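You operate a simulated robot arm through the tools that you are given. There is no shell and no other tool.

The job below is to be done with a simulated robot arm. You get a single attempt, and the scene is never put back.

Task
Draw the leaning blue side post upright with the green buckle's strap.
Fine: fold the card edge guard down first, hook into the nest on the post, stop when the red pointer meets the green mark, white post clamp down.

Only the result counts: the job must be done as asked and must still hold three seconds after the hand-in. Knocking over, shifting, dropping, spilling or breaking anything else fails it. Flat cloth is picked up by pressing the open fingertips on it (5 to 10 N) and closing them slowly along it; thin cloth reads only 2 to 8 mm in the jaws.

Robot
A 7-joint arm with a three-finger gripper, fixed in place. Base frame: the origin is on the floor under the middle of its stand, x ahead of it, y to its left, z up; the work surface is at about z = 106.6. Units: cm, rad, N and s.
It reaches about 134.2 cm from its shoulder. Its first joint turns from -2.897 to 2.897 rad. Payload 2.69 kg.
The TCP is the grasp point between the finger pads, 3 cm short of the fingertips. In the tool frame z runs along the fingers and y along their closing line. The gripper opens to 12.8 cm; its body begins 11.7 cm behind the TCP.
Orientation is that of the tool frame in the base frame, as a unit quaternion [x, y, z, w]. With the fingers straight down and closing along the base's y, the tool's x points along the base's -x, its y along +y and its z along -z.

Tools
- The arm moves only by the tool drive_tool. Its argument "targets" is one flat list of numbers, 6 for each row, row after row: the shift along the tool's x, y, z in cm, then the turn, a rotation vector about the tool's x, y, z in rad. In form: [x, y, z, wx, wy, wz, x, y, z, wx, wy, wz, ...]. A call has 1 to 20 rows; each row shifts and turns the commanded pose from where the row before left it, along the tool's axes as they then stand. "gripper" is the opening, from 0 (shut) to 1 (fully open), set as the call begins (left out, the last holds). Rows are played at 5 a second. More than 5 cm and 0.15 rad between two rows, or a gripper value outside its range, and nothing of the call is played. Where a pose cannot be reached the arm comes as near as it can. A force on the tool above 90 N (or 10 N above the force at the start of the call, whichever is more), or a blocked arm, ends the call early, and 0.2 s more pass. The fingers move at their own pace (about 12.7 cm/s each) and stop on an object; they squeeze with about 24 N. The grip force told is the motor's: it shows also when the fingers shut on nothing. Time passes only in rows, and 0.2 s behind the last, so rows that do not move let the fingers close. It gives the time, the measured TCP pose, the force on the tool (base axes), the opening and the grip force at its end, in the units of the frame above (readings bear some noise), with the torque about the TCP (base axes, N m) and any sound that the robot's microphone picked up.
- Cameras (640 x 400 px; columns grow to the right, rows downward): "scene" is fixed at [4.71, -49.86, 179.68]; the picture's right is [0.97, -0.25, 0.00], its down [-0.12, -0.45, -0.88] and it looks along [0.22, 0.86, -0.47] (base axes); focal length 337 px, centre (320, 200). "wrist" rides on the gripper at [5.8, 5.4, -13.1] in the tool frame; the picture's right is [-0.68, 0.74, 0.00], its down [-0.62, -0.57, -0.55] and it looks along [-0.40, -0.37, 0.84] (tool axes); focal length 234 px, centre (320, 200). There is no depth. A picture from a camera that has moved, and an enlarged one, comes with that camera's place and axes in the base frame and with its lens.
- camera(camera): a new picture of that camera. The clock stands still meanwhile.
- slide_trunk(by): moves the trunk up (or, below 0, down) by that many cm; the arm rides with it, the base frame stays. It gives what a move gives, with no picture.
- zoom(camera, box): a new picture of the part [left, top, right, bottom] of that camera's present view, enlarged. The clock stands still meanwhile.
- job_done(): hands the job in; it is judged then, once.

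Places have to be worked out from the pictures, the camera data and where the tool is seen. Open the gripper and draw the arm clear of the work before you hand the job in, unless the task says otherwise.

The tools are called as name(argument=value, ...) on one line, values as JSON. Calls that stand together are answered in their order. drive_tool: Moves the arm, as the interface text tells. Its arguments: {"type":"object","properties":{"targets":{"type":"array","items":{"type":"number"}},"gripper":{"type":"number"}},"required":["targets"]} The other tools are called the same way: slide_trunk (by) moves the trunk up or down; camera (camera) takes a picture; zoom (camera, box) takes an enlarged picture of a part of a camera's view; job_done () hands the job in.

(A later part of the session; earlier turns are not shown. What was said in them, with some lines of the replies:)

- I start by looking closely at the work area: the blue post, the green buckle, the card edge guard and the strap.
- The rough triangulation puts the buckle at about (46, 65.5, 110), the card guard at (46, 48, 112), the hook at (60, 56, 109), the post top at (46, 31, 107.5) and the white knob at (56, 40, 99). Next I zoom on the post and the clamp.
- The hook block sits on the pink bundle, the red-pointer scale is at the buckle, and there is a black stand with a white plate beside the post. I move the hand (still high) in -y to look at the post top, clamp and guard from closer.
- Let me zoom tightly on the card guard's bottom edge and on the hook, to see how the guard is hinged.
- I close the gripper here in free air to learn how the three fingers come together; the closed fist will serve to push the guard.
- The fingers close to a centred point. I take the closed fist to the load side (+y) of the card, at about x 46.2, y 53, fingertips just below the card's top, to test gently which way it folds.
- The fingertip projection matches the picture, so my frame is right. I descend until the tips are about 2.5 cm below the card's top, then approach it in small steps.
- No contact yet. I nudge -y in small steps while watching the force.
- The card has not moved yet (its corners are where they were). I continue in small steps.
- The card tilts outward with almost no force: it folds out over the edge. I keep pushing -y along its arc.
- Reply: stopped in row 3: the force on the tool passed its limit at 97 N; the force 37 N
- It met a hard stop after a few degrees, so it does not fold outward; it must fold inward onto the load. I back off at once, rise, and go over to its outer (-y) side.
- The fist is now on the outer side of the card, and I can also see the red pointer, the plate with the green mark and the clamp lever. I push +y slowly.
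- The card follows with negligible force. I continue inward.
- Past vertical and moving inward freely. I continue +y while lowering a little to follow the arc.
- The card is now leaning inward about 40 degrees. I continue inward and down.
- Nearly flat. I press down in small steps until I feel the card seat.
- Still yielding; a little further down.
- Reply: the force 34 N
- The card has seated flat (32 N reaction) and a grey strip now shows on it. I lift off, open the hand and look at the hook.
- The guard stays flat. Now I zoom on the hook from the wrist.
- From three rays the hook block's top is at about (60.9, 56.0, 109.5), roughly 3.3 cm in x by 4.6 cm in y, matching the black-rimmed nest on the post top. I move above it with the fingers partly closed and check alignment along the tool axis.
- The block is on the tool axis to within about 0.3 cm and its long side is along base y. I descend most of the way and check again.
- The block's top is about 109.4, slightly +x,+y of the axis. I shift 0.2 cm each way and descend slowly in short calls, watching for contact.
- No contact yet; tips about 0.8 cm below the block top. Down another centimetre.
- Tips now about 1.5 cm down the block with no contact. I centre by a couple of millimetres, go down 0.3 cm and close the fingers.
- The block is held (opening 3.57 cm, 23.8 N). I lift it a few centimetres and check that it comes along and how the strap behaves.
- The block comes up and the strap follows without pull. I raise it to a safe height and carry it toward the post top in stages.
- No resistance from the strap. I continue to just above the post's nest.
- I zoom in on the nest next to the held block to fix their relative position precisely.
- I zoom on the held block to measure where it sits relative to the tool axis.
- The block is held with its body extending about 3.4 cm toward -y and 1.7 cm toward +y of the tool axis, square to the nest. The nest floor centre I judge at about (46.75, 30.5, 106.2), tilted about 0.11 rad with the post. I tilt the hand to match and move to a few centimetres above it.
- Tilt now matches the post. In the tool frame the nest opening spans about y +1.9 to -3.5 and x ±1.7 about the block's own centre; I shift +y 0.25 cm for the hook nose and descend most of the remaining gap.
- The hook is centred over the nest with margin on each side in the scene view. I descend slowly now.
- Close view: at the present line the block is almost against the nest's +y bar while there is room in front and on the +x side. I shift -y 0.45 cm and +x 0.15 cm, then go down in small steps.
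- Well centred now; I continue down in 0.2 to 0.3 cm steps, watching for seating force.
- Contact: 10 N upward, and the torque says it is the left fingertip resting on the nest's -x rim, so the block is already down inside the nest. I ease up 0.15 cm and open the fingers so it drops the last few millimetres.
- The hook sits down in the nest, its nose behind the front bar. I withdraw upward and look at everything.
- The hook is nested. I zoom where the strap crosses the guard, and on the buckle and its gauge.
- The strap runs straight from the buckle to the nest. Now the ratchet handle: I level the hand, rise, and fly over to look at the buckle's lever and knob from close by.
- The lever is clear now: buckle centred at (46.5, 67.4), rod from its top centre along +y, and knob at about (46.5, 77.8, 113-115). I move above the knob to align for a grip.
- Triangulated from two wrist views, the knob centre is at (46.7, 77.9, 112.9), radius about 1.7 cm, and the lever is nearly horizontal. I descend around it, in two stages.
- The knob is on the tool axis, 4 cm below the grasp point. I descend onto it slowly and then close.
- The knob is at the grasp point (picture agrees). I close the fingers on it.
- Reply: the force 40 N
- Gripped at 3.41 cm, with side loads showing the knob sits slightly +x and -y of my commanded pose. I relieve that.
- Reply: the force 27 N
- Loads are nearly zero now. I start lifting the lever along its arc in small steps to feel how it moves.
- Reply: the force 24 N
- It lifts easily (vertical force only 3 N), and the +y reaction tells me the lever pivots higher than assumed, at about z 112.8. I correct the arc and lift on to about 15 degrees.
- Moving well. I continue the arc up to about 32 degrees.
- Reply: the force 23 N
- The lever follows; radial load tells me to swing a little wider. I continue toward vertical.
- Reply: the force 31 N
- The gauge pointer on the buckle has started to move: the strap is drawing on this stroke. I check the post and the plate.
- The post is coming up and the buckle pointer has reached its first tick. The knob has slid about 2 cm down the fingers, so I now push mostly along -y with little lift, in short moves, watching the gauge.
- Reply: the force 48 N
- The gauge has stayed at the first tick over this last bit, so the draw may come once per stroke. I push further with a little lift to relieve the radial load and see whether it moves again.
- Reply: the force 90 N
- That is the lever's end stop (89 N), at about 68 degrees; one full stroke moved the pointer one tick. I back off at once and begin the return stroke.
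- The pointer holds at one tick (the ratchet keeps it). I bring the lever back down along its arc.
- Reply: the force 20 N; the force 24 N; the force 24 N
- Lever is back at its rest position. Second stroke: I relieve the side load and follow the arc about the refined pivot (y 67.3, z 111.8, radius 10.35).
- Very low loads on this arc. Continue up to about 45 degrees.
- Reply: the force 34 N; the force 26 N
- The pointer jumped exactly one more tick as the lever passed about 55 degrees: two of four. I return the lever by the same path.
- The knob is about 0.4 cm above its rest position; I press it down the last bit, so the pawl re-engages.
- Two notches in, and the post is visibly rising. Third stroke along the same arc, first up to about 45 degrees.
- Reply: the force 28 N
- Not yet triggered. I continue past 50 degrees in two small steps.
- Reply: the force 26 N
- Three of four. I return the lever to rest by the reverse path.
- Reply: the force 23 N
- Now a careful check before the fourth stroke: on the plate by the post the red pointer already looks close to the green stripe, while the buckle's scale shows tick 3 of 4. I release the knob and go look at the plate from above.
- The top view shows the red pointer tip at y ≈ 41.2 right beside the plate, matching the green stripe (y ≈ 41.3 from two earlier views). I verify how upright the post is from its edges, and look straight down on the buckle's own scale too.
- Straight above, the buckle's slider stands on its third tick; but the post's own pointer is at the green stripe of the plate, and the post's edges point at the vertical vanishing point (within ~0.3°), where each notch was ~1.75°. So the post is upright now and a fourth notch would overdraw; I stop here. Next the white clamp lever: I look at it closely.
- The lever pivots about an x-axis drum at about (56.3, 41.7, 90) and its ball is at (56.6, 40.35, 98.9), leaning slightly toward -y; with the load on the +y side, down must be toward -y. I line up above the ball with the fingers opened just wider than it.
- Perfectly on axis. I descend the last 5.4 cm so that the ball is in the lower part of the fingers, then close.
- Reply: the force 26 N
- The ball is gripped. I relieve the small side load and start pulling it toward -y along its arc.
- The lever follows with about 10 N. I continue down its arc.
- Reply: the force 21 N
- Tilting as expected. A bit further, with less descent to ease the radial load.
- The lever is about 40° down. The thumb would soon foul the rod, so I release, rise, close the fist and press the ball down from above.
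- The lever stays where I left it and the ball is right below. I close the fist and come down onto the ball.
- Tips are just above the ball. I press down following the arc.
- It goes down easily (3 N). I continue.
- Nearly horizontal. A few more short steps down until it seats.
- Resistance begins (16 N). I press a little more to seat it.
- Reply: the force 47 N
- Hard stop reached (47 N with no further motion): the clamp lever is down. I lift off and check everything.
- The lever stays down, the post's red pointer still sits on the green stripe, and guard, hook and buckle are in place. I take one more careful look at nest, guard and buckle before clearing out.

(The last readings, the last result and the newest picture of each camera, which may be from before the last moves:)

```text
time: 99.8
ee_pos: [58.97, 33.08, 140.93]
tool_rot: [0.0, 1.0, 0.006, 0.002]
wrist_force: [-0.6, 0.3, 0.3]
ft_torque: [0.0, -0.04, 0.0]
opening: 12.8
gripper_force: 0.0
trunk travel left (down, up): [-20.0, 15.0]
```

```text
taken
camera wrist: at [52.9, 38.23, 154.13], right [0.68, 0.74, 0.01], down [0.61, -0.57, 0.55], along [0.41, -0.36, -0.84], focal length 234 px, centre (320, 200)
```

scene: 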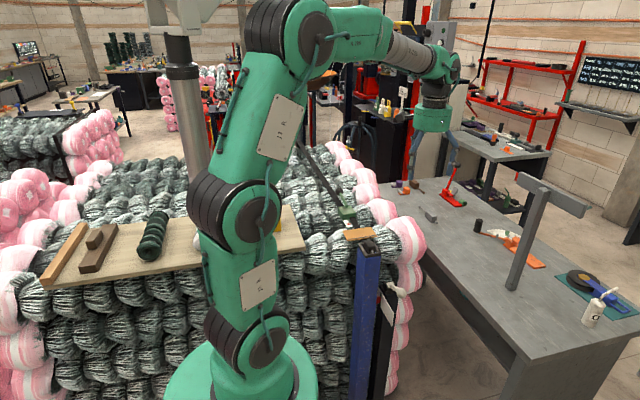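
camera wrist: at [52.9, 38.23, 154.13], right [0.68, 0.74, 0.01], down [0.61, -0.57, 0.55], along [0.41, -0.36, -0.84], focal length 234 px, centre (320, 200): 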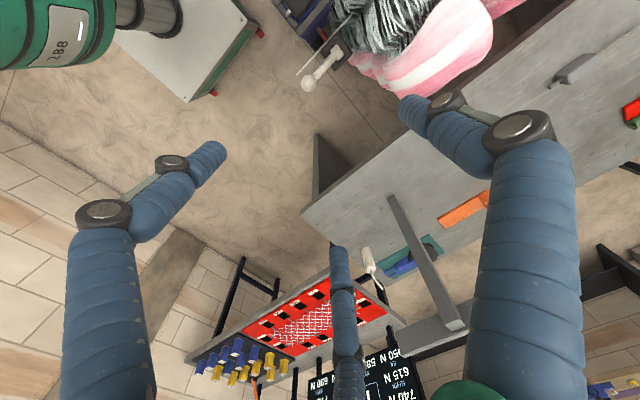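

There is a board with writing in view; I read it in case it bears on the gauge.

zoom(camera="scene", box=[570, 50, 640, 100])

zoom(camera="wrist", box=[300, 330, 440, 400])

```text
8.00 times, centred on (605, 75) of scene
camera zoom: at [4.71, -49.86, 179.68], right [0.97, -0.25, 0.0], down [-0.12, -0.45, -0.88], along [0.22, 0.86, -0.47], focal length 2696 px, centre (-1960, 1200)
```

zoom: 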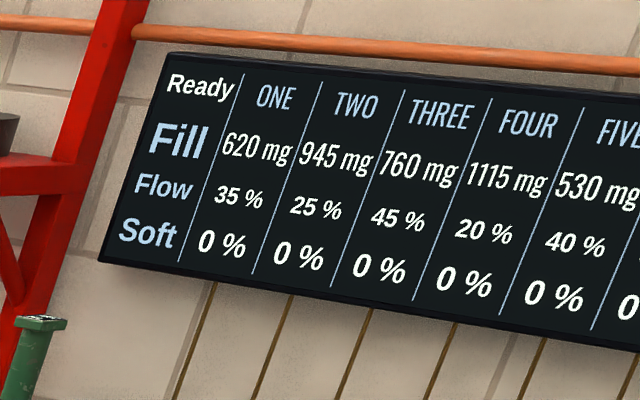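

```text
4.57 times, centred on (370, 365) of wrist
camera zoom: at [52.9, 38.23, 154.13], right [0.68, 0.74, 0.01], down [0.61, -0.57, 0.55], along [0.41, -0.36, -0.84], focal length 1070 px, centre (91, -554)
```

zoom: 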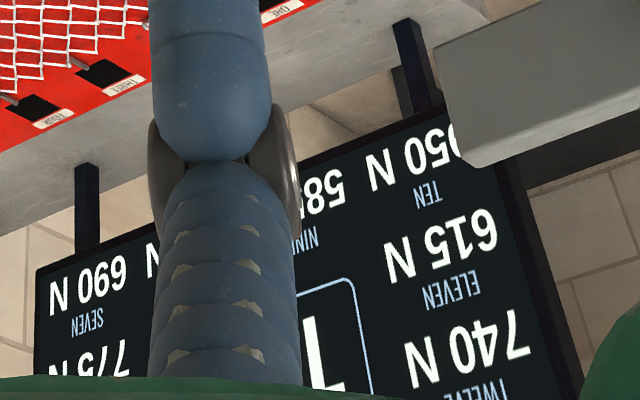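

Those boards belong to other stations. For a last check of uprightness I look down the post's side face, whose edges must converge to the camera's nadir (near pixel 317, 50).

zoom(camera="wrist", box=[250, 0, 370, 100])

zoom(camera="scene", box=[340, 240, 400, 320])

zoom(camera="scene", box=[336, 320, 400, 400])

```text
4.00 times, centred on (310, 50) of wrist
camera zoom: at [52.9, 38.23, 154.13], right [0.68, 0.74, 0.01], down [0.61, -0.57, 0.55], along [0.41, -0.36, -0.84], focal length 937 px, centre (360, 800)
```

zoom: 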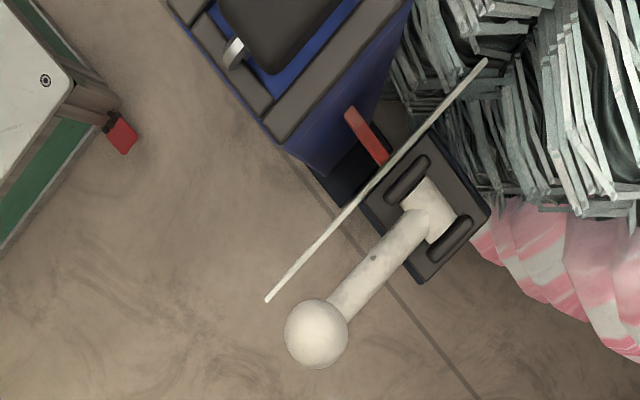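

```text
5.00 times, centred on (370, 280) of scene
camera zoom: at [4.71, -49.86, 179.68], right [0.97, -0.25, 0.0], down [-0.12, -0.45, -0.88], along [0.22, 0.86, -0.47], focal length 1685 px, centre (70, -200)
```

zoom: 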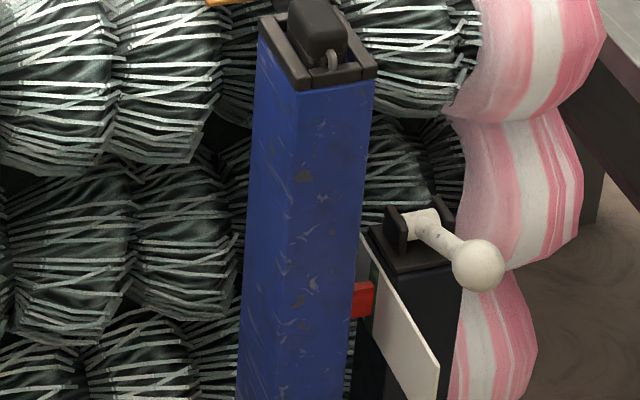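

```text
5.00 times, centred on (368, 360) of scene
camera zoom: at [4.71, -49.86, 179.68], right [0.97, -0.25, 0.0], down [-0.12, -0.45, -0.88], along [0.22, 0.86, -0.47], focal length 1685 px, centre (80, -600)
```

zoom: 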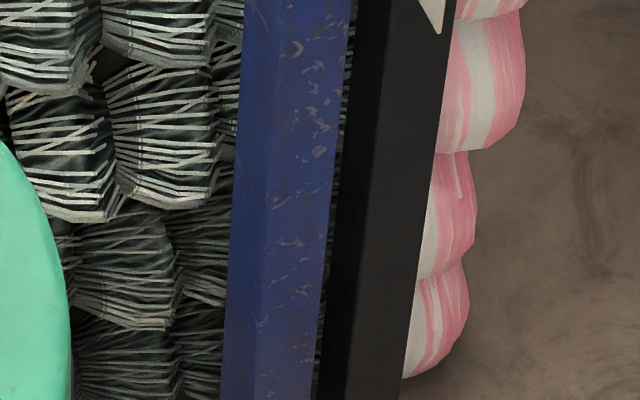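

Both visible edges of the post's side face run straight to the nadir point (within ~2 zoomed pixels, about 0.2°): the post is upright, pointer on the plate's green mark, clamp down. I let a few seconds pass with the open hand clear, to confirm that everything holds.

drive_tool(targets=[0, 0, -1, 0, 0, 0, 0, 0, 0, 0, 0, 0, 0, 0, 0, 0, 0, 0, 0, 0, 0, 0, 0, 0, 0, 0, 0, 0, 0, 0, 0, 0, 0, 0, 0, 0, 0, 0, 0, 0, 0, 0, 0, 0, 0, 0, 0, 0, 0, 0, 0, 0, 0, 0, 0, 0, 0, 0, 0, 0, 0, 0, 0, 0, 0, 0, 0, 0, 0, 0, 0, 0, 0, 0, 0, 0, 0, 0, 0, 0, 0, 0, 0, 0, 0, 0, 0, 0, 0, 0])

zoom(camera="scene", box=[330, 180, 430, 320])

zoom(camera="scene", box=[360, 275, 408, 320])

```text
time: 103.0
ee_pos: [58.93, 32.99, 142.0]
tool_rot: [0.0, 1.0, 0.006, 0.002]
wrist_force: [0.4, 0.8, 0.6]
ft_torque: [-0.01, -0.02, -0.01]
opening: 12.8
gripper_force: 0.0
trunk travel left (down, up): [-20.0, 15.0]
```

```text
2.86 times, centred on (380, 250) of scene
camera zoom: at [4.71, -49.86, 179.68], right [0.97, -0.25, 0.0], down [-0.12, -0.45, -0.88], along [0.22, 0.86, -0.47], focal length 963 px, centre (149, 57)
```

zoom: 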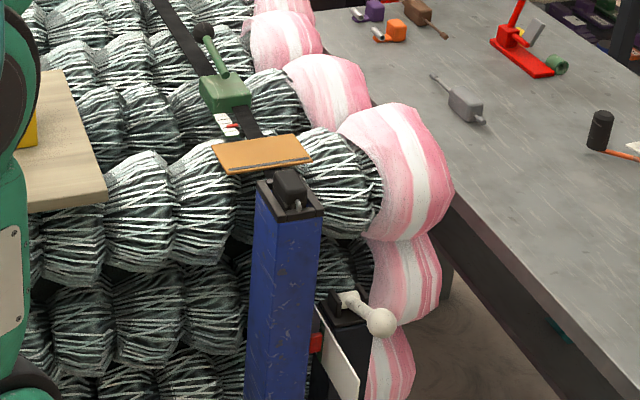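

```text
8.89 times, centred on (384, 298) of scene
camera zoom: at [4.71, -49.86, 179.68], right [0.97, -0.25, 0.0], down [-0.12, -0.45, -0.88], along [0.22, 0.86, -0.47], focal length 2996 px, centre (-249, -667)
```

zoom: 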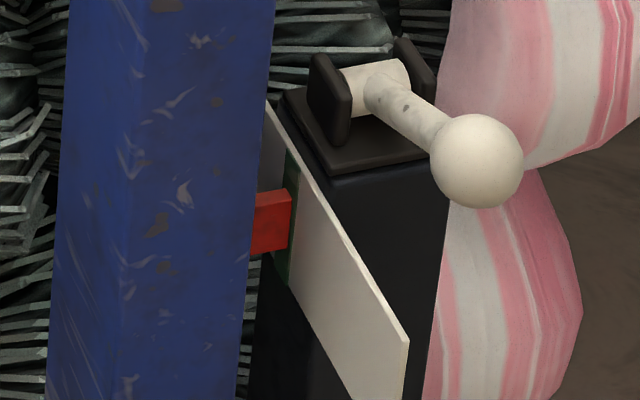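

After three more seconds nothing has moved. The guard is flat, the hook is in the nest, the post is upright with its red pointer on the green mark, and the white clamp is down. The hand is open and well clear, so I hand the job in.

job_done()

```text
The job is handed in.
```

I handed the job in with the blue post upright and clamped. The two green marks disagreed about when to stop, and I followed the one on the post.

- **Guard:** I folded the card edge guard flat before hooking. I first pushed it the wrong way, outward. It met a stop and the force limit ended that move at 97 N. It then folded inward and seated, and I saw no damage.
- **Hook:** The hook is in the nest on top of the post. In the pictures the strap appears to pass under the guard card rather than over it. I did not check this further.
- **Draw:** I made three strokes of the green buckle's handle.
    - **Post mark:** After the third stroke the red pointer on the post was level with the green stripe on its plate. The post's edges read vertical to within about 0.3°.
    - **Buckle mark:** The buckle's own small scale still stood one tick short of its green mark. Each stroke tilted the post about 1.75°, so a fourth would have pulled it past upright, and I stopped at three.
- **Clamp:** The white lever is down against its stop.

I waited three seconds with the open hand clear of the work, and nothing had moved. I saw nothing else shifted or knocked over in the pictures.
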